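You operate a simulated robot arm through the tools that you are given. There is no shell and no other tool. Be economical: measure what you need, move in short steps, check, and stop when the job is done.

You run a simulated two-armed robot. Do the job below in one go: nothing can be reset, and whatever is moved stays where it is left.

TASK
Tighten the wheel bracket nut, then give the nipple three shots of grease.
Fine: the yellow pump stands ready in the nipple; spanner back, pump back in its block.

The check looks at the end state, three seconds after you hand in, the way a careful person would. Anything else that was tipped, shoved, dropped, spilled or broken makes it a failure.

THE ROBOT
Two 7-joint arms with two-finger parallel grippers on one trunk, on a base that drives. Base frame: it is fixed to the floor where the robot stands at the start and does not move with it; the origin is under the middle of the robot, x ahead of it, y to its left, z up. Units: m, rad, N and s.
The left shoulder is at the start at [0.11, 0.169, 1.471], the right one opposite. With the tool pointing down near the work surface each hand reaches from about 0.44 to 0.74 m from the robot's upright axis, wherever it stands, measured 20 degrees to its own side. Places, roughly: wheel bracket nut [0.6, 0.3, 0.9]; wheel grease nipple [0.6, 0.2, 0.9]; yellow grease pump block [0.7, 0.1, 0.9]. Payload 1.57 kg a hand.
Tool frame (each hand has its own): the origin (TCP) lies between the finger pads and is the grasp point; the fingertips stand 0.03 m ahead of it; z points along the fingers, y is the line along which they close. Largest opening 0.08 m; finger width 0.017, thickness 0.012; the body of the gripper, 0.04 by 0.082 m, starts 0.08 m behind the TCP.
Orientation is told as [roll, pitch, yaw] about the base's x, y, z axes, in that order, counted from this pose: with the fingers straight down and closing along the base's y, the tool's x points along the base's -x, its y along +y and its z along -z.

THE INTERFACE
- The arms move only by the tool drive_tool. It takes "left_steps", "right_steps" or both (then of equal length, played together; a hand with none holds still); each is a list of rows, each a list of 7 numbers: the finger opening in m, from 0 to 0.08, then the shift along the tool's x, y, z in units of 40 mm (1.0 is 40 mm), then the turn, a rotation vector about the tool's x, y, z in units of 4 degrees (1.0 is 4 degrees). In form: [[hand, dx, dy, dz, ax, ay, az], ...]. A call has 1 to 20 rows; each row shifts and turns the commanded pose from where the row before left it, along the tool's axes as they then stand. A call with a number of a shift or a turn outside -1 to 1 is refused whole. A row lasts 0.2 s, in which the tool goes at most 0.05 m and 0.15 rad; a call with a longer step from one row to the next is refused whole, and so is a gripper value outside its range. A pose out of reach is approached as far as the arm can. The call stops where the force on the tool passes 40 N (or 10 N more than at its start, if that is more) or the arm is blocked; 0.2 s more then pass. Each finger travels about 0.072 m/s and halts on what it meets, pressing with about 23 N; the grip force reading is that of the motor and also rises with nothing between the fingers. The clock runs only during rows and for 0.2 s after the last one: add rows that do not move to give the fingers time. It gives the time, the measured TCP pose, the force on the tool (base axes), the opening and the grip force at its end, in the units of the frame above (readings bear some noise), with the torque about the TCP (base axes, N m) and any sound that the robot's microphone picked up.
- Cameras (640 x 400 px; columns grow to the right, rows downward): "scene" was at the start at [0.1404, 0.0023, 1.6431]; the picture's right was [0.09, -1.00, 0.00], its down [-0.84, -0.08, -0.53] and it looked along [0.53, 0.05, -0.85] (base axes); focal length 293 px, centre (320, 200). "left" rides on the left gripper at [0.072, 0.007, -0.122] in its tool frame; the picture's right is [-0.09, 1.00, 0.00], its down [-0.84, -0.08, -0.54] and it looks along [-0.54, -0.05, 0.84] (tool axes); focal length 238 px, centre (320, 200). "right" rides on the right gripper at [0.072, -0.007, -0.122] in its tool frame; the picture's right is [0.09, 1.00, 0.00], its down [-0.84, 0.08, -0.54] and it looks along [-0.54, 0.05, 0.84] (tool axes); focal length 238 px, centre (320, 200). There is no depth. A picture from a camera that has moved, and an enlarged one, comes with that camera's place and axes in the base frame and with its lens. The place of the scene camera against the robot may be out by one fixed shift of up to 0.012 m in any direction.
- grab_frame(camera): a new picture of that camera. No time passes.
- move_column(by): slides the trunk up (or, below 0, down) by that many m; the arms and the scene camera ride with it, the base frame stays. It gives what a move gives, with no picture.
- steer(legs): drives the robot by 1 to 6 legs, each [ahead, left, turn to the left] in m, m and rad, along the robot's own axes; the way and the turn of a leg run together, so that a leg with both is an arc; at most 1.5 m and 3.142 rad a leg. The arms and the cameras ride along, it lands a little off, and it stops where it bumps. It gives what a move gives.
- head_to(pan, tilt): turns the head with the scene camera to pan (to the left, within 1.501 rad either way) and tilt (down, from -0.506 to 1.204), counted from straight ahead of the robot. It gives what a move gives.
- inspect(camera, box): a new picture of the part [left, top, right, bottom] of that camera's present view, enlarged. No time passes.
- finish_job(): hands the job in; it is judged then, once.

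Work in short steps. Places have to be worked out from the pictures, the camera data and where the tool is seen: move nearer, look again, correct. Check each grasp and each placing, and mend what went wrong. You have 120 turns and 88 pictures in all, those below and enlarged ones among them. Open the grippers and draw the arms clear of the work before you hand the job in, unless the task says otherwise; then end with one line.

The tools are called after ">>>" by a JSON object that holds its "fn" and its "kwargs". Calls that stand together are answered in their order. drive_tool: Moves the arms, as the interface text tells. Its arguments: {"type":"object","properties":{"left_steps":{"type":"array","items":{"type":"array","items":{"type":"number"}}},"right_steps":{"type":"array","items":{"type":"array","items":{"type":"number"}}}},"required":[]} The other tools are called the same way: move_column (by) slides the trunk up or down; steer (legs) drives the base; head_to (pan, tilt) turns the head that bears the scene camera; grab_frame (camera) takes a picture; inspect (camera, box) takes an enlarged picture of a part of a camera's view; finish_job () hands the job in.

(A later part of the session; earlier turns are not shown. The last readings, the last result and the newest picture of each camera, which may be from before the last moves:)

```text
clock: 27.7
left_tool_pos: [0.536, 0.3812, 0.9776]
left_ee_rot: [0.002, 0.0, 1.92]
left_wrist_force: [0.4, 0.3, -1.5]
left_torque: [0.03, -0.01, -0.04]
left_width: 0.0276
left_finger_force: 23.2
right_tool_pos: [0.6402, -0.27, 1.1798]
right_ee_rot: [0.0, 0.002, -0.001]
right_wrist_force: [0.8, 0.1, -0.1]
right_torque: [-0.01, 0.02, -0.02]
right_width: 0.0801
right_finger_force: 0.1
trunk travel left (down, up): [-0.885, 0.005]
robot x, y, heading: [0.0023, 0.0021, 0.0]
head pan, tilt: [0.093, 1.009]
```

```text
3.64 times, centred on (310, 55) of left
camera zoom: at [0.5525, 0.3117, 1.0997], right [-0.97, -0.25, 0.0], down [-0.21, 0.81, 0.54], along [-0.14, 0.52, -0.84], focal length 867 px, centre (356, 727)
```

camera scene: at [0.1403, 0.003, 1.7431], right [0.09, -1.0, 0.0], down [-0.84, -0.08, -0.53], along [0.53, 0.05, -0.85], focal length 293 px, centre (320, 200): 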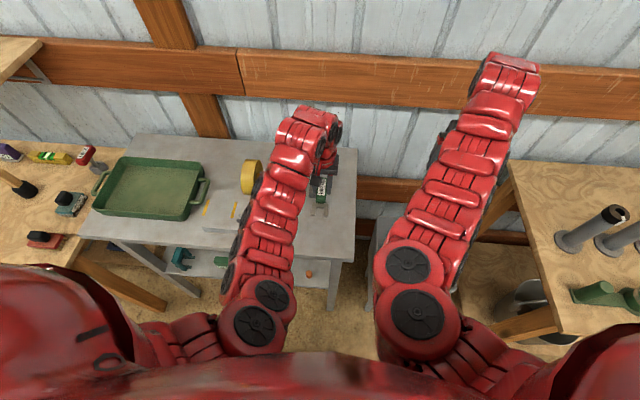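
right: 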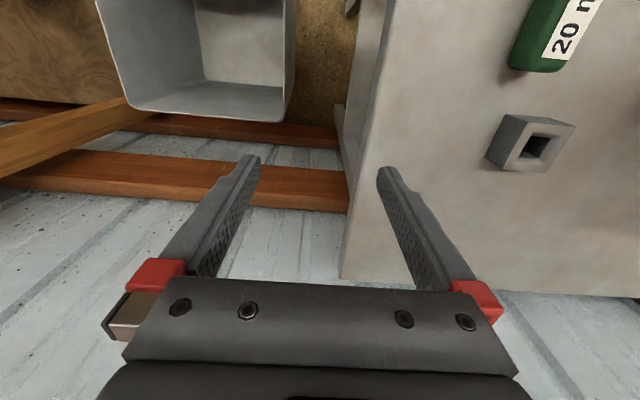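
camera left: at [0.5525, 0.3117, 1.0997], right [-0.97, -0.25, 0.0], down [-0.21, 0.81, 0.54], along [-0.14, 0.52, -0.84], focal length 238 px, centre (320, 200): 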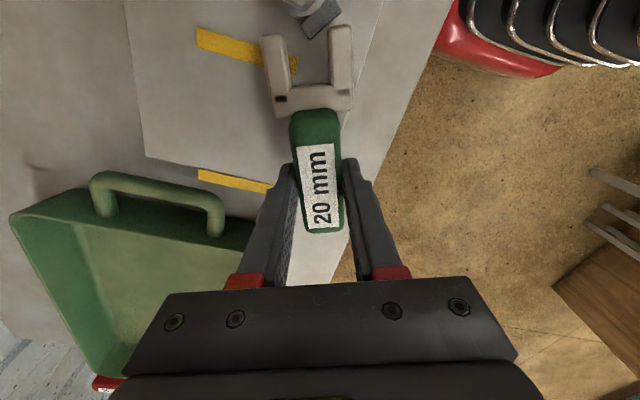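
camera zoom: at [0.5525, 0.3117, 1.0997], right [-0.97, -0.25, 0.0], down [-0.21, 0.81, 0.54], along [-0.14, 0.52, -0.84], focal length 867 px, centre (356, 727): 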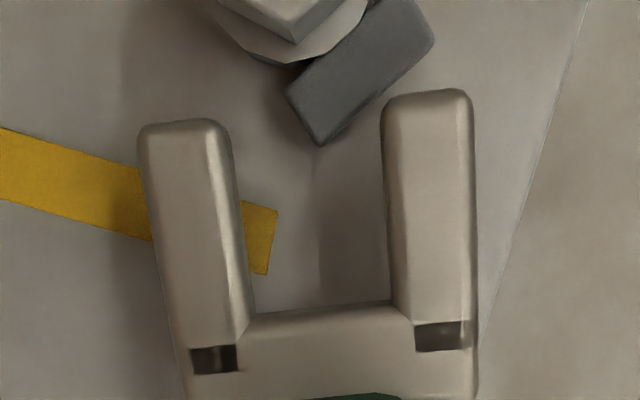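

Alignment looks good. Sliding in.

>>> {"fn": "drive_tool", "kwargs": {"left_steps": [[0.01, 0.15, 0, 0, 0, 0, 0], [0.01, 0.15, 0, 0, 0, 0, 0], [0.01, 0.1, 0, 0, 0, 0, 0], [0.01, 0.1, 0, 0, 0, 0, 0], [0.01, 0.1, 0, 0, 0, 0, 0], [0.01, 0.1, 0, 0, 0, 0, 0], [0.01, 0, 0, 0, 0, 0, 0]]}}

>>> {"fn": "inspect", "kwargs": {"camera": "left", "box": [250, 0, 370, 110]}}

```text
clock: 29.3
left_tool_pos: [0.5458, 0.3551, 0.9781]
left_ee_rot: [0.0, 0.001, 1.919]
left_wrist_force: [0.2, 0.7, -1.4]
left_torque: [0.04, 0.02, 0.03]
left_width: 0.0276
left_finger_force: 23.4
right_tool_pos: [0.6406, -0.2714, 1.1797]
right_ee_rot: [0.0, 0.001, 0.0]
right_wrist_force: [0.1, -0.6, 0.5]
right_torque: [-0.04, -0.01, 0.0]
right_width: 0.0802
right_finger_force: 0.0
trunk travel left (down, up): [-0.885, 0.005]
robot x, y, heading: [-0.0006, -0.0002, 0.002]
head pan, tilt: [0.093, 1.009]
```

```text
3.64 times, centred on (310, 55) of left
camera zoom: at [0.5622, 0.2849, 1.1003], right [-0.97, -0.25, 0.0], down [-0.21, 0.81, 0.54], along [-0.14, 0.52, -0.84], focal length 867 px, centre (356, 727)
```

zoom: 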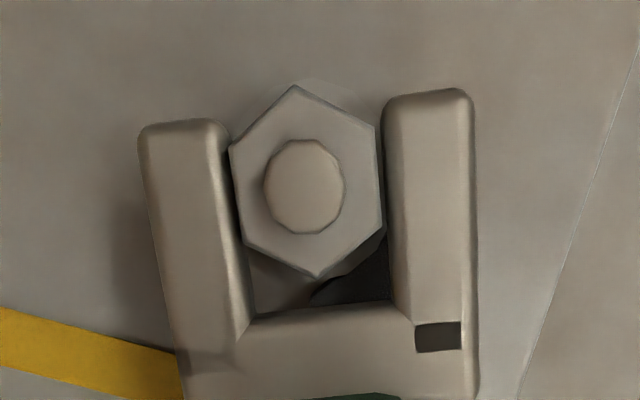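

Seated again with no force. Turning clockwise 60°, in two parts, with force checks.

>>> {"fn": "drive_tool", "kwargs": {"left_steps": [[0.01, 0.02, -0.121, 0, 0, 0, 1], [0.01, 0.004, -0.121, 0, 0, 0, 1], [0.01, 0.004, -0.121, 0, 0, 0, 1], [0.01, 0.004, -0.121, 0, 0, 0, 1], [0.01, 0.004, -0.121, 0, 0, 0, 1], [0.01, 0.004, -0.121, 0, 0, 0, 1], [0.01, 0.004, -0.121, 0, 0, 0, 1], [0.01, 0.004, -0.121, 0, 0, 0, 1], [0.01, 0, 0, 0, 0, 0, 0]]}}

>>> {"fn": "inspect", "kwargs": {"camera": "left", "box": [250, 0, 370, 110]}}

```text
clock: 31.3
left_tool_pos: [0.5819, 0.3568, 0.9767]
left_ee_rot: [-0.001, 0.0, 1.36]
left_wrist_force: [3.0, 3.2, 3.6]
left_torque: [-0.27, -0.02, 0.23]
left_width: 0.0279
left_finger_force: 22.4
right_tool_pos: [0.6404, -0.2714, 1.1802]
right_ee_rot: [-0.002, -0.001, 0.001]
right_wrist_force: [1.0, -0.8, -0.1]
right_torque: [0.03, 0.04, -0.04]
right_width: 0.08
right_finger_force: 0.0
trunk travel left (down, up): [-0.885, 0.005]
robot x, y, heading: [-0.0019, -0.0025, 0.001]
head pan, tilt: [0.093, 1.009]
```

```text
3.64 times, centred on (310, 55) of left
camera zoom: at [0.56, 0.2879, 1.0997], right [-0.95, 0.3, 0.0], down [0.25, 0.8, 0.54], along [0.16, 0.52, -0.84], focal length 867 px, centre (356, 727)
```

zoom: 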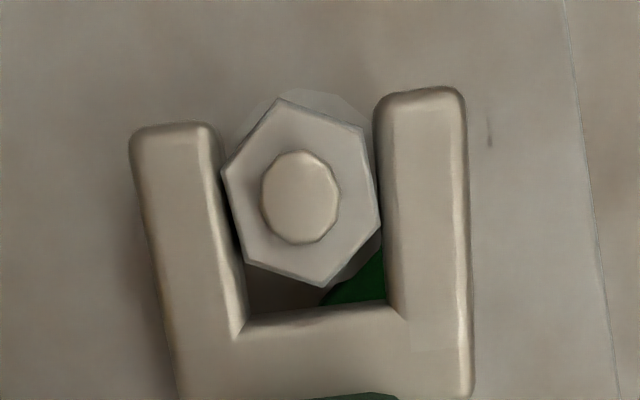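

Still light resistance (about 0.45 N·m). I'll continue 28° more.

>>> {"fn": "drive_tool", "kwargs": {"left_steps": [[0.01, 0.004, -0.121, 0, 0, 0, 1], [0.01, 0.004, -0.121, 0, 0, 0, 1], [0.01, 0.004, -0.121, 0, 0, 0, 1], [0.01, 0.004, -0.121, 0, 0, 0, 1], [0.01, 0.004, -0.121, 0, 0, 0, 1], [0.01, 0.004, -0.121, 0, 0, 0, 1], [0.01, 0.004, -0.121, 0, 0, 0, 1], [0.01, 0.004, -0.121, 0, 0, 0, 1], [0.01, 0, 0, 0, 0, 0, 0]]}}

>>> {"fn": "grab_frame", "kwargs": {"camera": "left"}}

>>> {"fn": "inspect", "kwargs": {"camera": "scene", "box": [200, 160, 280, 240]}}

```text
clock: 33.0
left_tool_pos: [0.6023, 0.3464, 0.9761]
left_ee_rot: [0.012, 0.006, 0.891]
left_wrist_force: [-20.9, 4.5, 10.8]
left_torque: [-0.74, 0.35, 0.42]
left_width: 0.0313
left_finger_force: 23.1
right_tool_pos: [0.6376, -0.271, 1.1815]
right_ee_rot: [-0.001, -0.003, 0.002]
right_wrist_force: [0.1, 0.4, 1.0]
right_torque: [0.03, -0.01, -0.02]
right_width: 0.0803
right_finger_force: 0.0
trunk travel left (down, up): [-0.885, 0.005]
robot x, y, heading: [-0.0013, 0.0001, -0.002]
head pan, tilt: [0.093, 1.009]
stopped in row 8 (left hand): the force on the tool passed its limit at 43 N (the readings are from after the stop); the commanded pose is now the measured one
```

```text
46 pictures are left
camera left: at [0.5517, 0.2953, 1.0994], right [-0.72, 0.7, 0.01], down [0.59, 0.6, 0.54], along [0.37, 0.39, -0.84], focal length 238 px, centre (320, 200)
```

left: 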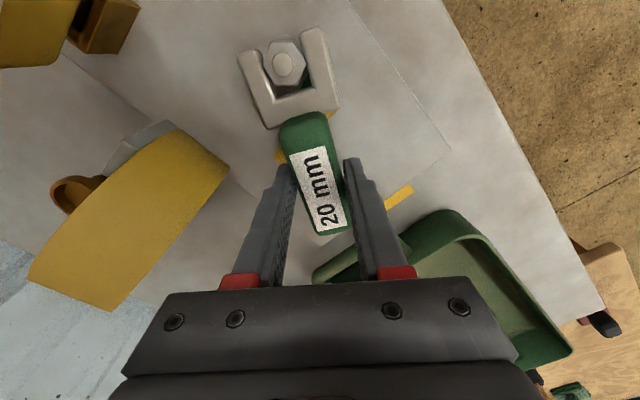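

```text
5.00 times, centred on (240, 200) of scene
camera zoom: at [0.1351, 0.0011, 1.7439], right [0.1, -1.0, 0.0], down [-0.84, -0.08, -0.53], along [0.53, 0.05, -0.85], focal length 1465 px, centre (720, 200)
```

zoom: 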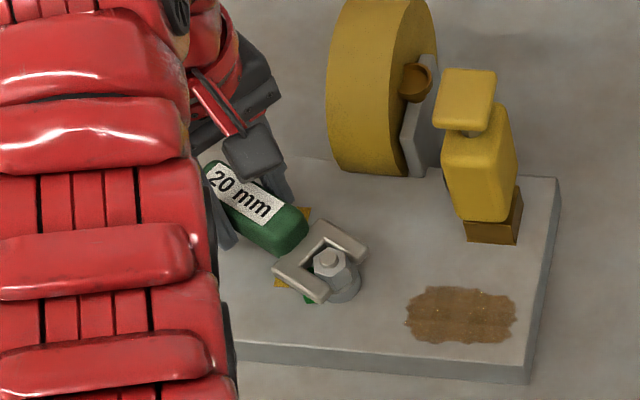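

Hard resistance reached and the spanner twisted in the grip. The tab under the fork looks green now, so I'll zoom.

>>> {"fn": "inspect", "kwargs": {"camera": "left", "box": [230, 10, 350, 130]}}

```text
3.33 times, centred on (290, 70) of left
camera zoom: at [0.5517, 0.2953, 1.0994], right [-0.72, 0.7, 0.01], down [0.59, 0.6, 0.54], along [0.37, 0.39, -0.84], focal length 794 px, centre (420, 633)
```

zoom: 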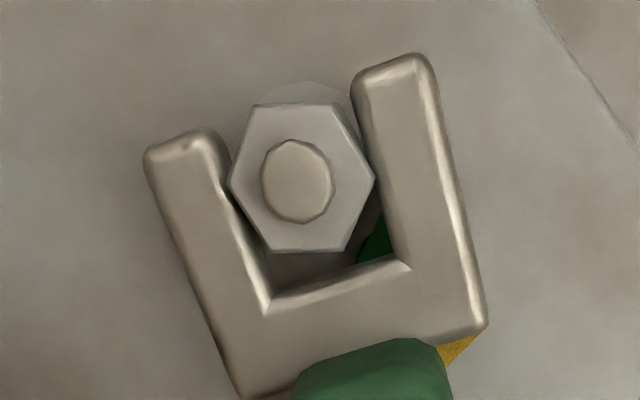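

The tab has turned green and the nut is at its stop, so it's tight. I'll relax the spanner a few degrees within its play, then lift straight off.

>>> {"fn": "drive_tool", "kwargs": {"left_steps": [[0.01, 0.002, 0.07, 0, 0, 0, -0.6], [0.01, 0.002, 0.06, 0, 0, 0, -0.5], [0.01, 0, 0, 0, 0, 0, 0]]}}

>>> {"fn": "inspect", "kwargs": {"camera": "left", "box": [230, 10, 350, 130]}}

```text
clock: 33.8
left_tool_pos: [0.6007, 0.3501, 0.9764]
left_ee_rot: [0.01, 0.004, 0.961]
left_wrist_force: [-15.7, 4.2, 4.4]
left_torque: [-0.39, 0.18, 0.43]
left_width: 0.0296
left_finger_force: 23.4
right_tool_pos: [0.6382, -0.27, 1.1817]
right_ee_rot: [-0.001, -0.001, 0.002]
right_wrist_force: [-1.1, -0.4, -0.3]
right_torque: [-0.01, -0.02, 0.0]
right_width: 0.0799
right_finger_force: 0.1
trunk travel left (down, up): [-0.885, 0.005]
robot x, y, heading: [0.0012, -0.0017, 0.006]
head pan, tilt: [0.093, 1.009]
```

```text
3.33 times, centred on (290, 70) of left
camera zoom: at [0.554, 0.2939, 1.0989], right [-0.76, 0.64, 0.01], down [0.55, 0.64, 0.54], along [0.34, 0.42, -0.84], focal length 794 px, centre (420, 633)
```

zoom: 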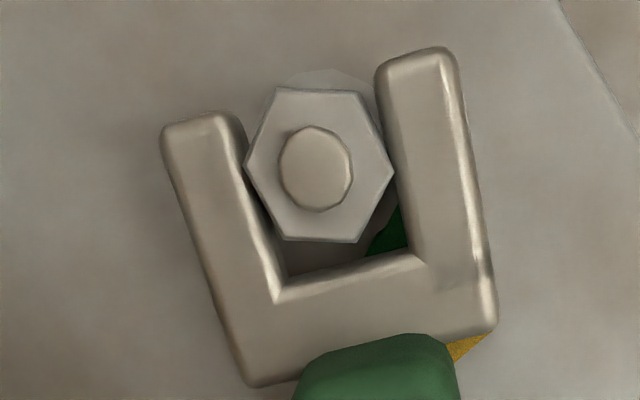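

The grip is unwinding. I'll relax a bit more until the force drops.

>>> {"fn": "drive_tool", "kwargs": {"left_steps": [[0.01, 0.002, 0.07, 0, 0, 0, -0.6], [0.01, 0.002, 0.07, 0, 0, 0, -0.6], [0.01, 0, 0, 0, 0, 0, 0]]}}

>>> {"fn": "inspect", "kwargs": {"camera": "left", "box": [230, 10, 350, 130]}}

```text
clock: 34.6
left_tool_pos: [0.5979, 0.3507, 0.9757]
left_ee_rot: [0.009, 0.003, 1.046]
left_wrist_force: [-5.4, 0.0, 2.2]
left_torque: [-0.27, -0.04, 0.65]
left_width: 0.0293
left_finger_force: 22.8
right_tool_pos: [0.6412, -0.2707, 1.1818]
right_ee_rot: [0.0, 0.0, 0.001]
right_wrist_force: [-0.1, 0.2, -0.2]
right_torque: [-0.02, -0.01, 0.01]
right_width: 0.08
right_finger_force: 0.1
trunk travel left (down, up): [-0.885, 0.005]
robot x, y, heading: [-0.0027, 0.0006, -0.003]
head pan, tilt: [0.093, 1.009]
```

```text
3.33 times, centred on (290, 70) of left
camera zoom: at [0.5563, 0.292, 1.0987], right [-0.82, 0.58, 0.01], down [0.49, 0.68, 0.54], along [0.31, 0.44, -0.84], focal length 794 px, centre (420, 633)
```

zoom: 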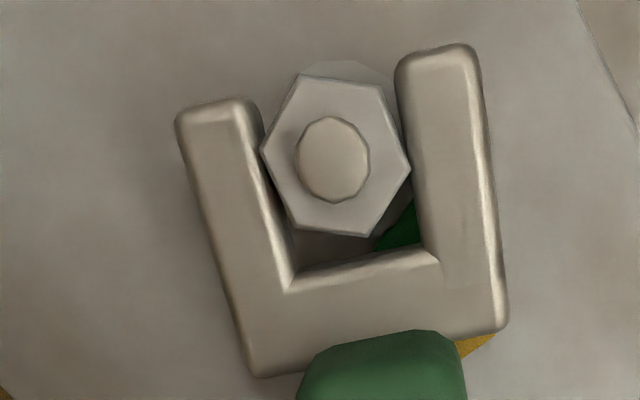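

Force is nearly relaxed; one more small step back.

>>> {"fn": "drive_tool", "kwargs": {"left_steps": [[0.01, 0.002, 0.06, 0, 0, 0, -0.6], [0.01, 0.002, 0.06, 0, 0, 0, -0.5], [0.01, 0, 0, 0, 0, 0, 0]]}}

>>> {"fn": "inspect", "kwargs": {"camera": "left", "box": [230, 10, 350, 130]}}

```text
clock: 35.4
left_tool_pos: [0.5951, 0.3525, 0.9763]
left_ee_rot: [0.01, 0.003, 1.122]
left_wrist_force: [3.1, -3.0, 2.0]
left_torque: [-0.33, -0.1, 0.75]
left_width: 0.0283
left_finger_force: 22.5
right_tool_pos: [0.6408, -0.2711, 1.1805]
right_ee_rot: [-0.001, -0.001, 0.001]
right_wrist_force: [0.4, -0.3, 0.2]
right_torque: [0.02, 0.02, 0.01]
right_width: 0.0801
right_finger_force: 0.0
trunk travel left (down, up): [-0.885, 0.005]
robot x, y, heading: [0.0006, -0.001, 0.006]
head pan, tilt: [0.093, 1.009]
```

```text
3.33 times, centred on (290, 70) of left
camera zoom: at [0.5573, 0.2906, 1.0986], right [-0.86, 0.52, 0.01], down [0.44, 0.72, 0.54], along [0.27, 0.47, -0.84], focal length 794 px, centre (420, 633)
```

zoom: 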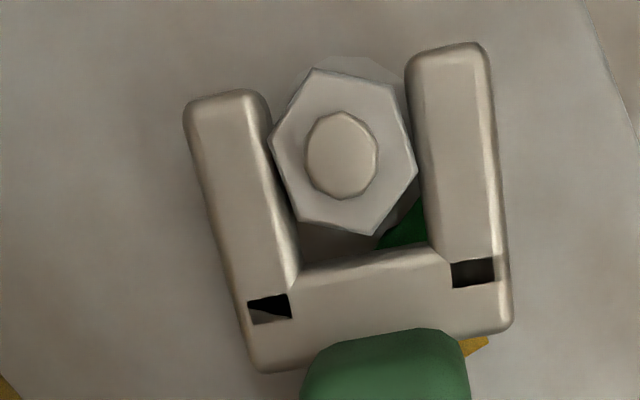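

One more small relaxation, then lift up off the nut.

>>> {"fn": "drive_tool", "kwargs": {"left_steps": [[0.01, 0.002, 0.09, 0, 0, 0, -0.8], [0.01, 0, 0, -0.2, 0, 0, 0], [0.01, 0, 0, -0.3, 0, 0, 0], [0.01, 0, 0, -0.4, 0, 0, 0], [0.01, 0, 0, -0.5, 0, 0, 0], [0.01, 0, 0, 0, 0, 0, 0]]}}

>>> {"fn": "grab_frame", "kwargs": {"camera": "left"}}

```text
clock: 36.8
left_tool_pos: [0.5917, 0.3553, 1.0309]
left_ee_rot: [0.01, 0.005, 1.177]
left_wrist_force: [0.1, 0.1, -1.7]
left_torque: [0.03, 0.01, -0.02]
left_width: 0.0284
left_finger_force: 23.1
right_tool_pos: [0.639, -0.2704, 1.1814]
right_ee_rot: [0.0, 0.0, 0.002]
right_wrist_force: [-0.6, -0.1, -0.2]
right_torque: [0.0, 0.01, 0.01]
right_width: 0.08
right_finger_force: 0.0
trunk travel left (down, up): [-0.885, 0.005]
robot x, y, heading: [0.0001, 0.0009, 0.004]
head pan, tilt: [0.093, 1.009]
```

```text
40 pictures are left
camera left: at [0.5574, 0.291, 1.154], right [-0.88, 0.47, 0.01], down [0.4, 0.74, 0.54], along [0.24, 0.48, -0.84], focal length 238 px, centre (320, 200)
```

left: 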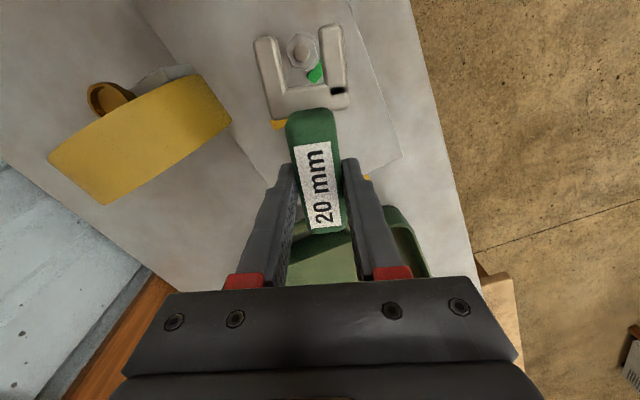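

Tab is green and the spanner is free. I'll lift, back away toward the robot, and then yaw back.

>>> {"fn": "drive_tool", "kwargs": {"left_steps": [[0.01, 0, 0, -0.9, 0, 0, 0], [0.01, 0.29, 0.69, 0, 0, 0, 0], [0.01, 0.29, 0.69, 0, 0, 0, 0], [0.01, 0.29, 0.69, 0, 0, 0, 0], [0.01, 0, 0, 0, 0, 0, 1], [0.01, 0, 0, 0, 0, 0, 1], [0.01, 0, 0, 0, 0, 0, 1], [0.01, 0, 0, 0, 0, 0, 1], [0.01, 0, 0, 0, 0, 0, 1], [0.01, 0, 0, 0, 0, 0, 1], [0.01, 0, 0, 0, 0, 0, 1], [0.01, 0, 0, 0, 0, 0, 1], [0.01, 0, 0, 0, 0, 0, 1], [0.01, 0, 0, 0, 0, 0, 1], [0.01, 0, 0, 0, 0, 0, 1], [0.01, 0, 0, 0, 0, 0, 1], [0.01, 0, 0, 0, 0, 0, 1], [0.01, 0, 0, 0, 0, 0, 1], [0.01, 0, 0, 0, 0, 0, 1], [0.01, 0, 0, 0, 0, 0, 1]]}}

```text
clock: 41.0
left_tool_pos: [0.501, 0.3544, 1.0669]
left_ee_rot: [0.003, 0.009, 0.06]
left_wrist_force: [0.3, 0.2, -1.2]
left_torque: [0.01, 0.03, -0.04]
left_width: 0.0274
left_finger_force: 23.2
right_tool_pos: [0.6402, -0.2707, 1.1795]
right_ee_rot: [0.0, -0.001, 0.003]
right_wrist_force: [0.0, 0.4, 0.3]
right_torque: [0.01, 0.0, 0.04]
right_width: 0.0803
right_finger_force: 0.0
trunk travel left (down, up): [-0.885, 0.005]
robot x, y, heading: [0.0014, -0.0004, 0.005]
head pan, tilt: [0.093, 1.009]
```

Next: yaw to zero and travel back across to above the spanner's place, then look at how it sits in the grip.

>>> {"fn": "drive_tool", "kwargs": {"left_steps": [[0.01, 0, 0, 0, 0, -0.12, 0.86], [0.01, 0, -1, 0, 0, 0, 0], [0.01, 0, -1, 0, 0, 0, 0], [0.01, 0, -1, 0, 0, 0, 0], [0.01, 0, -1, 0, 0, 0, 0], [0.01, 0, -1, 0, 0, 0, 0], [0.01, 0, -1, 0, 0, 0, 0], [0.01, 0, -1, 0, 0, 0, 0], [0.01, 0, -0.73, 0, 0, 0, 0], [0.01, -1, 0, 0, 0, 0, 0], [0.01, -1, 0, 0, 0, 0, 0], [0.01, -0.8, 0, 0, 0, 0, 0], [0.01, 0, 0, 0, 0, 0, 0]]}}

>>> {"fn": "grab_frame", "kwargs": {"camera": "left"}}

```text
clock: 43.8
left_tool_pos: [0.6141, 0.0448, 1.0666]
left_ee_rot: [0.001, 0.001, 0.001]
left_wrist_force: [0.7, -0.4, -2.1]
left_torque: [0.0, -0.06, -0.01]
left_width: 0.0277
left_finger_force: 23.2
right_tool_pos: [0.6393, -0.2703, 1.18]
right_ee_rot: [0.0, 0.0, 0.002]
right_wrist_force: [-0.3, -0.3, -0.5]
right_torque: [-0.03, 0.02, -0.01]
right_width: 0.0799
right_finger_force: 0.0
trunk travel left (down, up): [-0.885, 0.005]
robot x, y, heading: [-0.0029, -0.0005, -0.002]
head pan, tilt: [0.093, 1.009]
```

```text
39 pictures are left
camera left: at [0.5407, 0.0521, 1.189], right [0.09, 1.0, 0.0], down [0.84, -0.08, 0.54], along [0.54, -0.05, -0.84], focal length 238 px, centre (320, 200)
```

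left: 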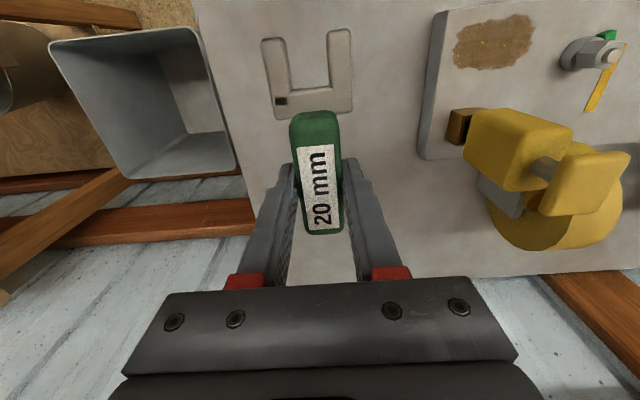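

The spanner sits as it did at first, slipped about 3 mm. I'll lower it to the bench.

>>> {"fn": "drive_tool", "kwargs": {"left_steps": [[0.01, 0.08, 0, 1, 0, 0, 0], [0.01, 0, 0, 1, 0, 0, 0], [0.01, 0, 0, 0.8, 0, 0, 0], [0.01, 0, 0, 0.2, 0, 0, 0], [0.01, 0, 0, 0.15, 0, 0, 0], [0.01, 0, 0, 0.12, 0, 0, 0], [0.01, 0, 0, 0, 0, 0, 0]]}}

>>> {"fn": "grab_frame", "kwargs": {"camera": "left"}}

```text
clock: 45.4
left_tool_pos: [0.6107, 0.0457, 0.9365]
left_ee_rot: [0.002, 0.003, 0.002]
left_wrist_force: [0.1, -0.3, -1.1]
left_torque: [-0.02, 0.01, 0.0]
left_width: 0.0275
left_finger_force: 23.1
right_tool_pos: [0.6408, -0.27, 1.1791]
right_ee_rot: [0.0, 0.0, 0.001]
right_wrist_force: [1.1, -0.9, -0.7]
right_torque: [0.02, 0.02, 0.0]
right_width: 0.0799
right_finger_force: 0.0
trunk travel left (down, up): [-0.885, 0.005]
robot x, y, heading: [-0.0004, -0.002, 0.004]
head pan, tilt: [0.093, 1.009]
```

```text
38 pictures are left
camera left: at [0.5373, 0.0523, 1.0588], right [0.09, 1.0, 0.0], down [0.84, -0.08, 0.54], along [0.54, -0.05, -0.84], focal length 238 px, centre (320, 200)
```

left: 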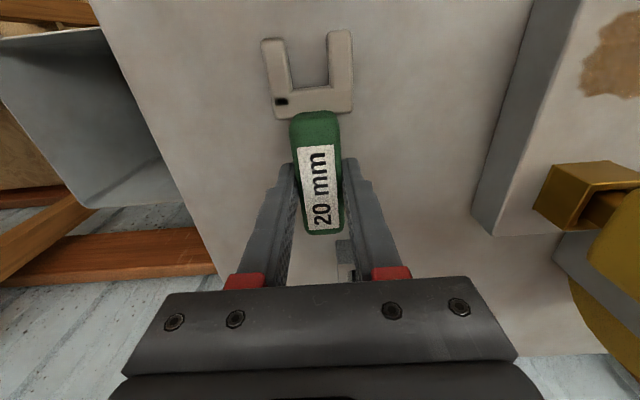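

About 4 mm to go. I'll lower to contact, open, and rise.

>>> {"fn": "drive_tool", "kwargs": {"left_steps": [[0.01, 0, 0, 0.06, 0, 0, 0], [0.01, 0, 0, 0.05, 0, 0, 0], [0.035, 0, 0, 0, 0, 0, 0], [0.05, 0, 0, 0, 0, 0, 0], [0.08, 0, 0, 0, 0, 0, 0], [0.08, 0, 0, 0, 0, 0, 0], [0.08, 0, 0, -0.5, 0, 0, 0], [0.08, 0, 0, -1, 0, 0, 0], [0.08, 0, 0, -1, 0, 0, 0], [0.08, 0, 0, -0.9, 0, 0, 0], [0.08, 0, 0, 0, 0, 0, 0]]}}

>>> {"fn": "grab_frame", "kwargs": {"camera": "left"}}

```text
clock: 47.8
left_tool_pos: [0.6107, 0.0449, 1.0669]
left_ee_rot: [0.002, 0.002, -0.001]
left_wrist_force: [0.5, 0.3, 0.5]
left_torque: [-0.01, 0.04, 0.02]
left_width: 0.0801
left_finger_force: 0.1
right_tool_pos: [0.641, -0.2693, 1.1799]
right_ee_rot: [0.001, 0.0, 0.003]
right_wrist_force: [0.3, 0.0, 0.0]
right_torque: [0.01, -0.02, 0.03]
right_width: 0.0797
right_finger_force: 0.1
trunk travel left (down, up): [-0.885, 0.005]
robot x, y, heading: [-0.0016, -0.0016, 0.003]
head pan, tilt: [0.093, 1.009]
```

```text
37 pictures are left
camera left: at [0.5381, 0.0513, 1.19], right [0.09, 1.0, 0.0], down [0.84, -0.08, 0.54], along [0.54, -0.05, -0.84], focal length 238 px, centre (320, 200)
```

left: 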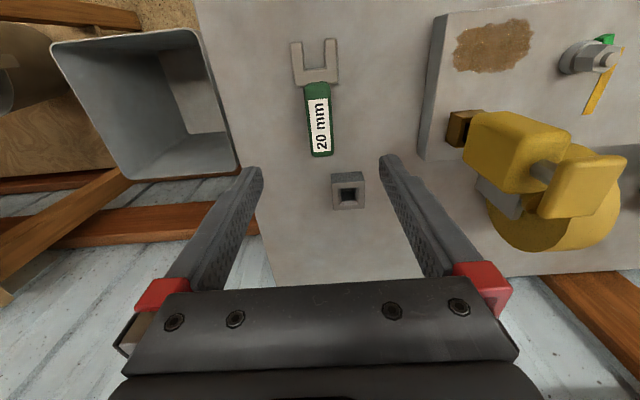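

The spanner is back in place. Head top of the pump ≈ (0.612, 0.192, 1.07). The right hand suits the pump and block if the robot shifts left, so I'll park the left hand in front first.

>>> {"fn": "drive_tool", "kwargs": {"left_steps": [[0.08, 1, 0, 0, 0, 0, 0], [0.08, 1, 0, 0, 0, 0, 0], [0.08, 0.75, 0, 0, 0, 0, 0], [0.08, 0, 1, 0, 0, 0, 0], [0.08, 0, 1, 0, 0, 0, 0], [0.08, 0, 1, 0, 0, 0, 0], [0.08, 0, 1, 0, 0, 0, 0], [0.08, 0, 1, 0, 0, 0, 0], [0.08, 0, 1, 0, 0, 0, 0], [0.08, 0, 1, 0, 0, 0, 0], [0.08, 0, 0, 0, 0, 0, 0]]}}

>>> {"fn": "steer", "kwargs": {"legs": [[0, 0.15, 0]]}}

>>> {"fn": "grab_frame", "kwargs": {"camera": "scene"}}

>>> {"fn": "grab_frame", "kwargs": {"camera": "right"}}

```text
clock: 50.2
left_tool_pos: [0.5004, 0.3263, 1.0697]
left_ee_rot: [0.002, 0.001, -0.002]
left_wrist_force: [-0.2, 0.2, -0.1]
left_torque: [0.01, 0.0, 0.01]
left_width: 0.0799
left_finger_force: 0.2
right_tool_pos: [0.6394, -0.2715, 1.1809]
right_ee_rot: [-0.001, 0.0, 0.001]
right_wrist_force: [-0.3, -0.2, -0.7]
right_torque: [-0.01, -0.03, 0.01]
right_width: 0.08
right_finger_force: 0.0
trunk travel left (down, up): [-0.885, 0.005]
robot x, y, heading: [-0.0039, 0.0008, 0.0]
head pan, tilt: [0.093, 1.009]
```

```text
clock: 51.5
left_tool_pos: [0.5, 0.4726, 1.0714]
left_ee_rot: [0.005, 0.002, 0.001]
left_wrist_force: [0.5, -0.6, 0.4]
left_torque: [0.01, -0.03, 0.01]
left_width: 0.0799
left_finger_force: 0.0
right_tool_pos: [0.6405, -0.1247, 1.1802]
right_ee_rot: [0.002, -0.001, 0.002]
right_wrist_force: [0.8, -0.3, 0.5]
right_torque: [0.02, 0.0, 0.02]
right_width: 0.0799
right_finger_force: 0.1
trunk travel left (down, up): [-0.885, 0.005]
robot x, y, heading: [-0.0005, 0.1475, -0.001]
head pan, tilt: [0.093, 1.009]
```

```text
36 pictures are left
camera scene: at [0.1393, 0.1479, 1.7431], right [0.1, -1.0, 0.0], down [-0.84, -0.08, -0.53], along [0.53, 0.05, -0.85], focal length 293 px, centre (320, 200)
```

scene: 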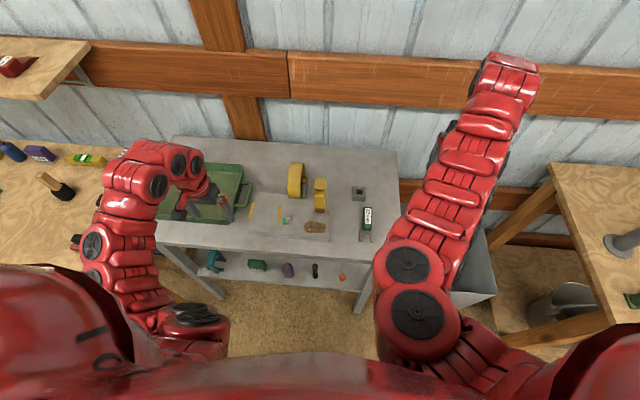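

```text
35 pictures are left
camera right: at [0.5682, -0.1313, 1.3031], right [-0.09, 1.0, 0.0], down [0.84, 0.08, 0.54], along [0.54, 0.05, -0.84], focal length 238 px, centre (320, 200)
```

right: 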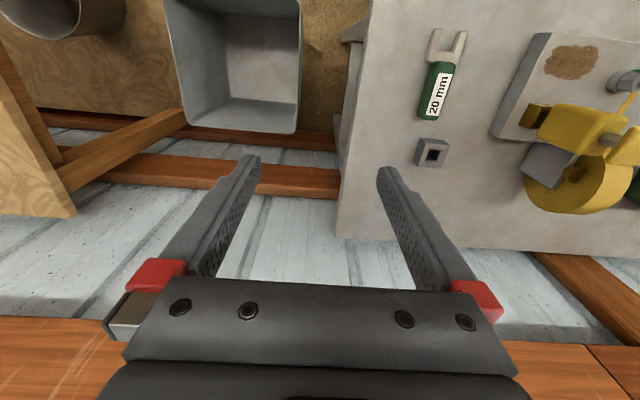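

Base shifted as planned. I'll bring the right hand, high, over the pump and look.

>>> {"fn": "drive_tool", "kwargs": {"right_steps": [[0.08, 0, 1, 0, 0, 0, 0], [0.08, 0, 1, 0, 0, 0, 0], [0.08, 0, 1, 0, 0, 0, 0], [0.08, 0, 1, 0, 0, 0, 0], [0.08, 0, 1, 0, 0, 0, 0], [0.08, 0, 1, 0, 0, 0, 0], [0.08, 0, 1, 0, 0, 0, 0], [0.08, 0.7, 0.7, 0, 0, 0, 0], [0.08, 0, 0, 0, 0, 0, 0]]}}

>>> {"fn": "grab_frame", "kwargs": {"camera": "right"}}

```text
clock: 53.5
left_tool_pos: [0.5001, 0.473, 1.07]
left_ee_rot: [0.003, 0.002, 0.0]
left_wrist_force: [0.4, -0.1, -0.4]
left_torque: [-0.02, 0.02, -0.03]
left_width: 0.0802
left_finger_force: 0.1
right_tool_pos: [0.6298, 0.1543, 1.1809]
right_ee_rot: [0.001, 0.0, 0.001]
right_wrist_force: [0.3, -0.1, -0.2]
right_torque: [0.01, 0.02, 0.03]
right_width: 0.0797
right_finger_force: 0.2
right hand out of reach, approached as far as the arm can: row 2, 3
trunk travel left (down, up): [-0.885, 0.005]
robot x, y, heading: [-0.0007, 0.1504, 0.0]
head pan, tilt: [0.093, 1.009]
```

```text
34 pictures are left
camera right: at [0.5587, 0.1482, 1.3051], right [-0.09, 1.0, 0.0], down [0.84, 0.08, 0.54], along [0.54, 0.05, -0.84], focal length 238 px, centre (320, 200)
```

right: 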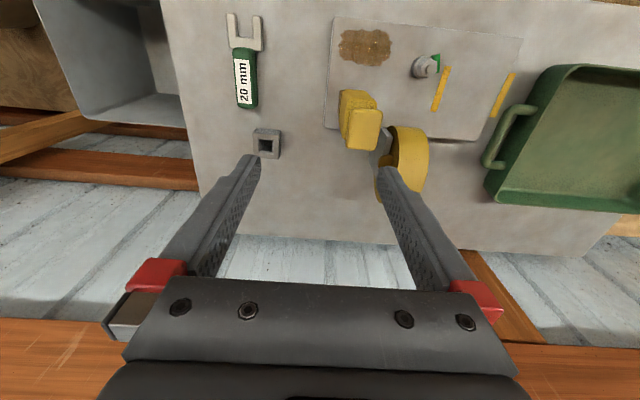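

Head seen at ≈ (0.62, 0.197). I'll step back and lower a bit to triangulate better.

>>> {"fn": "drive_tool", "kwargs": {"right_steps": [[0.08, 0.7, 0.5, 0, 0, 0, 0], [0.08, 0.7, 0.5, 0, 0, 0, 0], [0.08, 0, 0, 0.8, 0, 0, 0], [0.08, 0, 0, 0, 0, 0, 0]]}}

>>> {"fn": "grab_frame", "kwargs": {"camera": "right"}}

```text
clock: 54.5
left_tool_pos: [0.4988, 0.4738, 1.0696]
left_ee_rot: [0.001, -0.001, 0.001]
left_wrist_force: [0.0, 0.7, -0.7]
left_torque: [-0.03, -0.04, 0.0]
left_width: 0.0799
left_finger_force: 0.0
right_tool_pos: [0.6093, 0.1689, 1.1502]
right_ee_rot: [-0.001, -0.001, 0.001]
right_wrist_force: [-0.7, -0.6, 0.3]
right_torque: [-0.02, -0.01, 0.08]
right_width: 0.0798
right_finger_force: 0.0
right hand out of reach, approached as far as the arm can: row 1, 2
trunk travel left (down, up): [-0.885, 0.005]
robot x, y, heading: [0.0005, 0.1439, 0.002]
head pan, tilt: [0.093, 1.009]
```

```text
33 pictures are left
camera right: at [0.5384, 0.1622, 1.2735], right [-0.09, 1.0, 0.0], down [0.84, 0.08, 0.54], along [0.54, 0.05, -0.84], focal length 238 px, centre (320, 200)
```

right: 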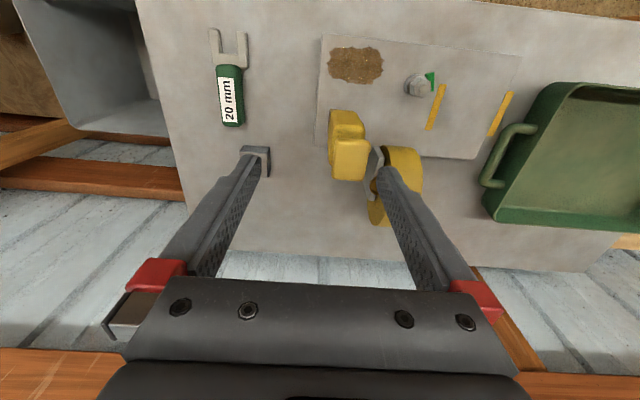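

Head top ≈ (0.619, 0.195, 1.073). I'll close the fingers and move just above it.

>>> {"fn": "drive_tool", "kwargs": {"right_steps": [[0.04, -0.25, 0.65, 0, 0, 0, 0], [0, 0, 0, 0, 0, 0, 0], [0, 0, 0, 0.25, 0, 0, 0], [0, 0, 0, 0.25, 0, 0, 0], [0, 0, 0, 0, 0, 0, 0]]}}

>>> {"fn": "grab_frame", "kwargs": {"camera": "right"}}

>>> {"fn": "inspect", "kwargs": {"camera": "scene", "box": [270, 140, 370, 240]}}

```text
clock: 55.7
left_tool_pos: [0.5007, 0.4744, 1.07]
left_ee_rot: [0.001, -0.001, 0.002]
left_wrist_force: [0.6, -0.6, -0.1]
left_torque: [-0.01, 0.0, 0.0]
left_width: 0.08
left_finger_force: 0.0
right_tool_pos: [0.6207, 0.1958, 1.1309]
right_ee_rot: [0.0, -0.001, 0.002]
right_wrist_force: [0.3, -0.7, -0.1]
right_torque: [-0.01, 0.0, -0.03]
right_width: 0.0
right_finger_force: 21.5
trunk travel left (down, up): [-0.885, 0.005]
robot x, y, heading: [-0.0027, 0.1466, -0.001]
head pan, tilt: [0.093, 1.009]
```

```text
32 pictures are left
camera right: at [0.5497, 0.1881, 1.2537], right [-0.09, 1.0, 0.0], down [0.84, 0.08, 0.54], along [0.54, 0.05, -0.84], focal length 238 px, centre (320, 200)
```

right: 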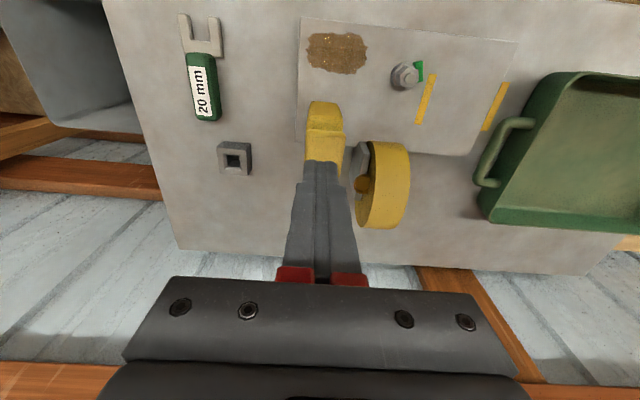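

```text
4.00 times, centred on (320, 190) of scene
camera zoom: at [0.1388, 0.1507, 1.7432], right [0.1, -1.0, 0.0], down [-0.84, -0.08, -0.53], along [0.53, 0.05, -0.85], focal length 1172 px, centre (320, 240)
```

zoom: 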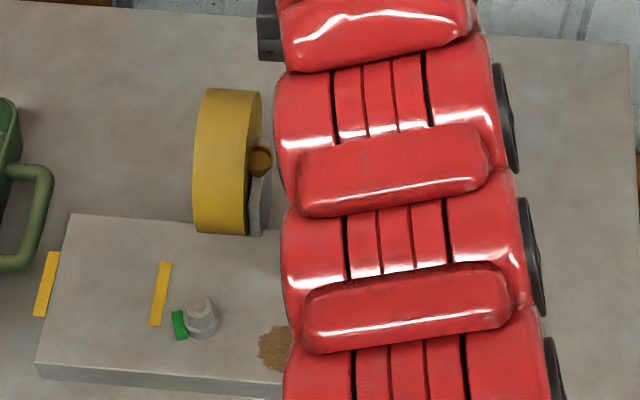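

Centred over the head. I'll press down slowly and read the force and sound.

>>> {"fn": "drive_tool", "kwargs": {"right_steps": [[0, 0.04, 0.04, 0.4, 0, 0, 0], [0, 0, 0, 0.2, 0, 0, 0], [0, 0, 0, 0.1, 0, 0, 0], [0, 0, 0, 0.1, 0, 0, 0], [0, 0, 0, 0.1, 0, 0, 0], [0, 0, 0, 0.1, 0, 0, 0]]}}

>>> {"fn": "grab_frame", "kwargs": {"camera": "right"}}

```text
clock: 57.1
left_tool_pos: [0.5008, 0.475, 1.0694]
left_ee_rot: [0.003, 0.001, 0.002]
left_wrist_force: [0.3, -0.4, -0.2]
left_torque: [0.03, -0.04, -0.01]
left_width: 0.0801
left_finger_force: 0.1
right_tool_pos: [0.6213, 0.1956, 1.0913]
right_ee_rot: [0.0, -0.002, 0.002]
right_wrist_force: [-0.3, 0.2, 2.4]
right_torque: [-0.02, 0.05, 0.0]
right_width: 0.0
right_finger_force: 21.4
trunk travel left (down, up): [-0.885, 0.005]
robot x, y, heading: [-0.0011, 0.1468, 0.002]
head pan, tilt: [0.093, 1.009]
```

```text
30 pictures are left
camera right: at [0.5487, 0.1895, 1.2141], right [-0.09, 1.0, 0.0], down [0.84, 0.08, 0.54], along [0.54, 0.05, -0.84], focal length 238 px, centre (320, 200)
```

right: 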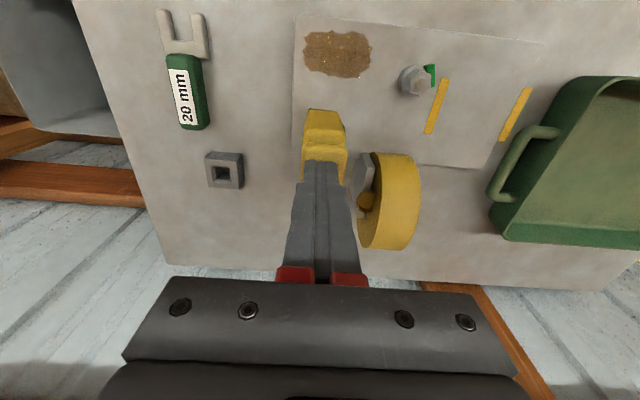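

Contact at tip z ≈ 1.061. I'll continue pressing in 3 mm steps.

>>> {"fn": "drive_tool", "kwargs": {"right_steps": [[0, 0, 0, 0.08, 0, 0, 0], [0, 0, 0, 0.08, 0, 0, 0], [0, 0, 0, 0.08, 0, 0, 0], [0, 0, 0, 0.08, 0, 0, 0]]}}

```text
clock: 58.1
left_tool_pos: [0.4995, 0.4735, 1.0708]
left_ee_rot: [0.001, -0.001, 0.003]
left_wrist_force: [0.4, 0.1, -0.9]
left_torque: [-0.03, 0.02, -0.01]
left_width: 0.0803
left_finger_force: 0.0
right_tool_pos: [0.6184, 0.1968, 1.0795]
right_ee_rot: [0.0, -0.002, 0.001]
right_wrist_force: [0.6, -0.5, 10.3]
right_torque: [-0.01, -0.11, 0.0]
right_width: 0.0002
right_finger_force: 20.9
trunk travel left (down, up): [-0.885, 0.005]
robot x, y, heading: [-0.0042, 0.1479, -0.0]
head pan, tilt: [0.093, 1.009]
```

It's a spring load, 10 N at 12 mm. I'll press on toward the end of the stroke.

>>> {"fn": "drive_tool", "kwargs": {"right_steps": [[0, 0, 0, 0.08, 0, 0, 0], [0, 0, 0, 0.08, 0, 0, 0], [0, 0, 0, 0.08, 0, 0, 0], [0, 0, 0, 0, 0, 0, 0]]}}

>>> {"fn": "grab_frame", "kwargs": {"camera": "right"}}

```text
clock: 58.8
left_tool_pos: [0.4956, 0.474, 1.0731]
left_ee_rot: [0.003, -0.004, -0.001]
left_wrist_force: [-1.5, 0.1, 0.1]
left_torque: [0.0, 0.0, 0.01]
left_width: 0.0798
left_finger_force: 0.0
right_tool_pos: [0.6202, 0.1949, 1.0777]
right_ee_rot: [0.006, -0.017, -0.003]
right_wrist_force: [1.7, -0.8, 22.7]
right_torque: [-0.08, 0.07, -0.02]
right_width: 0.0
right_finger_force: 21.1
trunk travel left (down, up): [-0.885, 0.005]
robot x, y, heading: [-0.0026, 0.1504, -0.001]
head pan, tilt: [0.093, 1.009]
stopped in row 3 (right hand): the force on the tool passed its limit at 42 N (the readings are from after the stop); the commanded pose is now the measured one
```

```text
29 pictures are left
camera right: at [0.5462, 0.1888, 1.2002], right [-0.09, 1.0, 0.0], down [0.83, 0.07, 0.56], along [0.55, 0.05, -0.83], focal length 238 px, centre (320, 200)
```

right: 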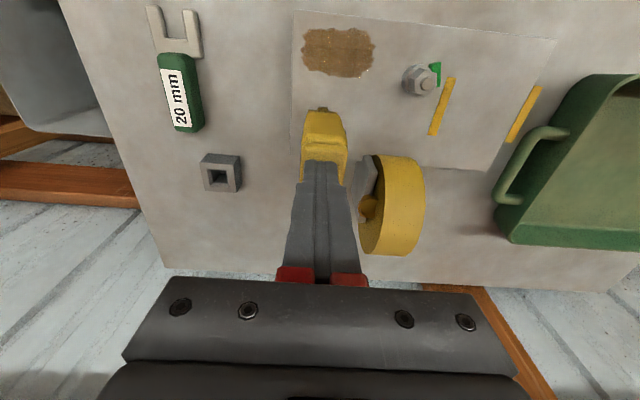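

End stop reached (42 N) — a full stroke. I'll release fully and check for a visible effect.

>>> {"fn": "drive_tool", "kwargs": {"right_steps": [[0, 0, 0, -0.3, 0, 0.2, 0], [0, 0, 0, -0.4, 0, 0, 0], [0, 0, 0, -0.4, 0, 0, 0], [0, 0, 0, 0, 0, 0, 0]]}}

>>> {"fn": "inspect", "kwargs": {"camera": "right", "box": [270, 70, 430, 270]}}

```text
clock: 59.8
left_tool_pos: [0.5003, 0.4738, 1.0709]
left_ee_rot: [0.002, 0.001, 0.002]
left_wrist_force: [-0.7, 0.6, 0.2]
left_torque: [-0.04, -0.02, 0.05]
left_width: 0.0797
left_finger_force: 0.0
right_tool_pos: [0.6242, 0.1959, 1.1156]
right_ee_rot: [0.001, 0.011, -0.001]
right_wrist_force: [0.1, -0.1, 1.2]
right_torque: [0.01, 0.01, 0.0]
right_width: 0.0001
right_finger_force: 21.4
trunk travel left (down, up): [-0.885, 0.005]
robot x, y, heading: [-0.0009, 0.1511, 0.003]
head pan, tilt: [0.093, 1.009]
```

```text
2.00 times, centred on (350, 170) of right
camera zoom: at [0.5527, 0.1892, 1.2404], right [-0.09, 1.0, 0.0], down [0.84, 0.08, 0.53], along [0.53, 0.05, -0.85], focal length 477 px, centre (260, 260)
```

zoom: 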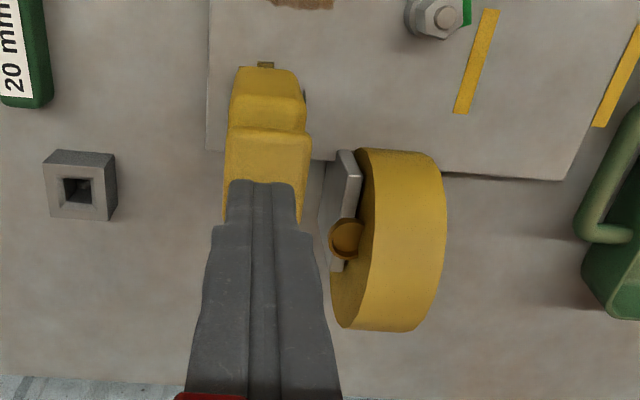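

The pump sprang back. Second shot: same full stroke.

>>> {"fn": "drive_tool", "kwargs": {"right_steps": [[0, 0.12, 0.03, 0.3, 0, -0.16, 0], [0, 0, 0, 0.2, 0, 0, 0], [0, 0, 0, 0.15, 0, 0, 0], [0, 0, 0, 0.1, 0, 0, 0], [0, 0, 0, 0.08, 0, 0, 0], [0, 0, 0, 0.08, 0, 0, 0], [0, 0, 0, 0.08, 0, 0, 0], [0, 0, 0, 0.08, 0, 0, 0], [0, 0, 0, 0.05, 0, 0, 0]]}}

>>> {"fn": "drive_tool", "kwargs": {"right_steps": [[0, 0, 0, -0.3, 0, 0, 0], [0, 0, 0, -0.4, 0, 0, 0], [0, 0, 0, -0.35, 0, 0, 0], [0, 0, 0, 0, 0, 0, 0]]}}

```text
clock: 61.8
left_tool_pos: [0.4975, 0.4739, 1.0718]
left_ee_rot: [0.003, -0.001, 0.001]
left_wrist_force: [0.6, -0.5, -0.2]
left_torque: [0.0, 0.0, 0.01]
left_width: 0.08
left_finger_force: 0.1
right_tool_pos: [0.6151, 0.1979, 1.075]
right_ee_rot: [0.003, -0.008, -0.001]
right_wrist_force: [0.9, 0.1, 37.1]
right_torque: [0.06, -0.14, 0.08]
right_width: 0.0002
right_finger_force: 21.0
trunk travel left (down, up): [-0.885, 0.005]
robot x, y, heading: [-0.004, 0.1472, 0.007]
head pan, tilt: [0.093, 1.009]
```

```text
clock: 62.8
left_tool_pos: [0.5016, 0.4744, 1.069]
left_ee_rot: [0.002, 0.002, 0.003]
left_wrist_force: [0.0, 0.3, 0.7]
left_torque: [0.0, -0.03, -0.04]
left_width: 0.0797
left_finger_force: 0.1
right_tool_pos: [0.6181, 0.1973, 1.1129]
right_ee_rot: [0.002, -0.001, -0.001]
right_wrist_force: [0.6, -0.3, -0.2]
right_torque: [0.02, 0.01, 0.02]
right_width: 0.0
right_finger_force: 21.8
trunk travel left (down, up): [-0.885, 0.005]
robot x, y, heading: [-0.0046, 0.1493, -0.003]
head pan, tilt: [0.093, 1.009]
```

Second shot reached bottom (37 N at z 1.075) and was fully released. Now the third, then I'll look.

>>> {"fn": "drive_tool", "kwargs": {"right_steps": [[0, 0, 0, 0.25, 0, 0, 0], [0, 0, 0, 0.2, 0, 0, 0], [0, 0, 0, 0.13, 0, 0, 0], [0, 0, 0, 0.1, 0, 0, 0], [0, 0, 0, 0.08, 0, 0, 0], [0, 0, 0, 0.08, 0, 0, 0], [0, 0, 0, 0.08, 0, 0, 0], [0, 0, 0, 0.08, 0, 0, 0], [0, 0, 0, 0.05, 0, 0, 0]]}}

>>> {"fn": "drive_tool", "kwargs": {"right_steps": [[0, 0, 0, -0.3, 0, 0, 0], [0, 0, 0, -0.4, 0, 0, 0], [0, 0, 0, -0.4, 0, 0, 0], [0, 0, 0, -0.2, 0, 0, 0], [0, 0, 0, 0, 0, 0, 0]]}}

>>> {"fn": "inspect", "kwargs": {"camera": "right", "box": [270, 70, 430, 270]}}

```text
clock: 64.8
left_tool_pos: [0.4968, 0.474, 1.0719]
left_ee_rot: [0.002, -0.003, 0.001]
left_wrist_force: [-0.8, 0.4, 0.1]
left_torque: [-0.04, -0.01, -0.05]
left_width: 0.0803
left_finger_force: 0.0
right_tool_pos: [0.6157, 0.1987, 1.075]
right_ee_rot: [0.004, -0.009, 0.002]
right_wrist_force: [0.7, -0.7, 37.6]
right_torque: [-0.03, -0.07, 0.04]
right_width: 0.0
right_finger_force: 21.4
trunk travel left (down, up): [-0.885, 0.005]
robot x, y, heading: [0.0002, 0.1472, 0.005]
head pan, tilt: [0.093, 1.009]
```

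```text
clock: 66.0
left_tool_pos: [0.4999, 0.4737, 1.0699]
left_ee_rot: [0.002, 0.002, 0.004]
left_wrist_force: [0.1, 0.6, -0.1]
left_torque: [0.0, -0.04, 0.0]
left_width: 0.08
left_finger_force: 0.0
right_tool_pos: [0.6175, 0.1981, 1.1238]
right_ee_rot: [0.001, -0.002, 0.001]
right_wrist_force: [0.8, 0.4, 0.2]
right_torque: [-0.01, 0.06, 0.03]
right_width: 0.0001
right_finger_force: 21.1
trunk travel left (down, up): [-0.885, 0.005]
robot x, y, heading: [0.0023, 0.1479, 0.003]
head pan, tilt: [0.093, 1.009]
```

```text
2.00 times, centred on (350, 170) of right
camera zoom: at [0.5453, 0.1906, 1.2468], right [-0.09, 1.0, 0.0], down [0.84, 0.08, 0.54], along [0.54, 0.05, -0.84], focal length 477 px, centre (260, 260)
```

zoom: 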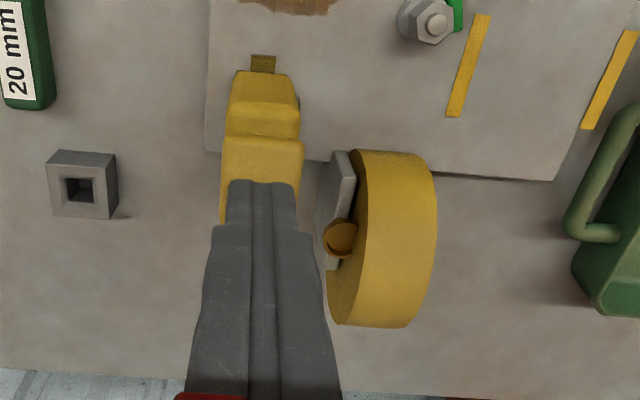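

Three full strokes done. Next I'll open the fingers to 65 mm, lower around the pump body, and look before gripping.

>>> {"fn": "drive_tool", "kwargs": {"right_steps": [[0.03, 0, 0, 0, 0, 0, 0], [0.065, 0, 0, 0, 0, 0, 0], [0.065, 0, 0, 0, 0, 0, 0], [0.065, 0, 0, 0, 0, 0, 0], [0.065, 0, 0, 0.6, 0, 0, 0], [0.065, 0, 0, 0.6, 0, 0, 0], [0.065, 0, 0, 0.6, 0, 0, 0], [0.065, 0, 0, 0, 0, 0, 0]]}}

>>> {"fn": "grab_frame", "kwargs": {"camera": "right"}}

>>> {"fn": "grab_frame", "kwargs": {"camera": "left"}}

```text
clock: 67.8
left_tool_pos: [0.5005, 0.4743, 1.0693]
left_ee_rot: [0.002, 0.001, 0.002]
left_wrist_force: [0.8, 0.1, 0.0]
left_torque: [-0.03, -0.01, -0.02]
left_width: 0.0801
left_finger_force: 0.1
right_tool_pos: [0.6179, 0.1985, 1.0519]
right_ee_rot: [0.004, -0.003, 0.0]
right_wrist_force: [0.3, 0.1, -0.4]
right_torque: [0.02, 0.0, -0.04]
right_width: 0.065
right_finger_force: 0.1
trunk travel left (down, up): [-0.885, 0.005]
robot x, y, heading: [-0.0019, 0.1505, 0.003]
head pan, tilt: [0.093, 1.009]
```

```text
26 pictures are left
camera right: at [0.5456, 0.1908, 1.1748], right [-0.09, 1.0, 0.0], down [0.84, 0.08, 0.54], along [0.54, 0.05, -0.84], focal length 238 px, centre (320, 200)
```

right: 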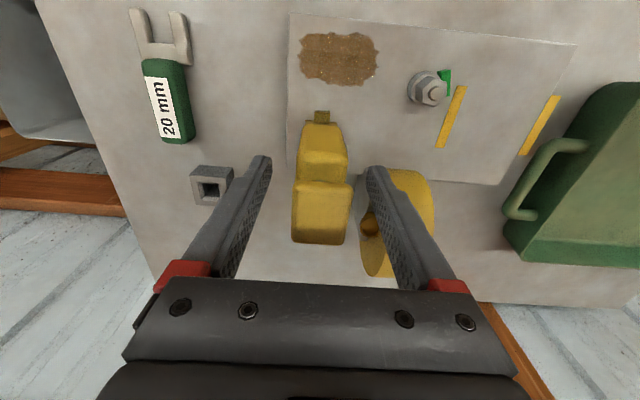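

```text
25 pictures are left
camera left: at [0.427, 0.4805, 1.1921], right [0.09, 1.0, 0.0], down [0.84, -0.08, 0.54], along [0.54, -0.05, -0.84], focal length 238 px, centre (320, 200)
```

left: 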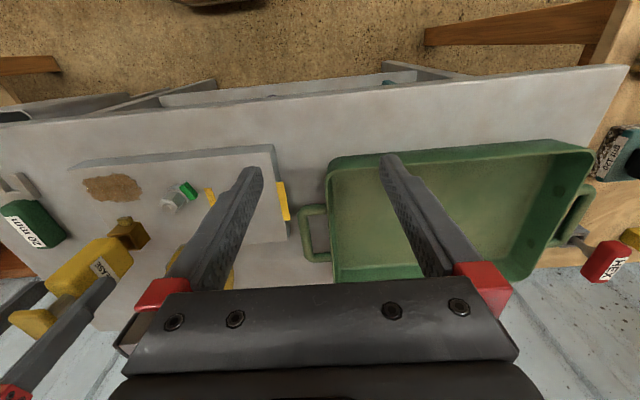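

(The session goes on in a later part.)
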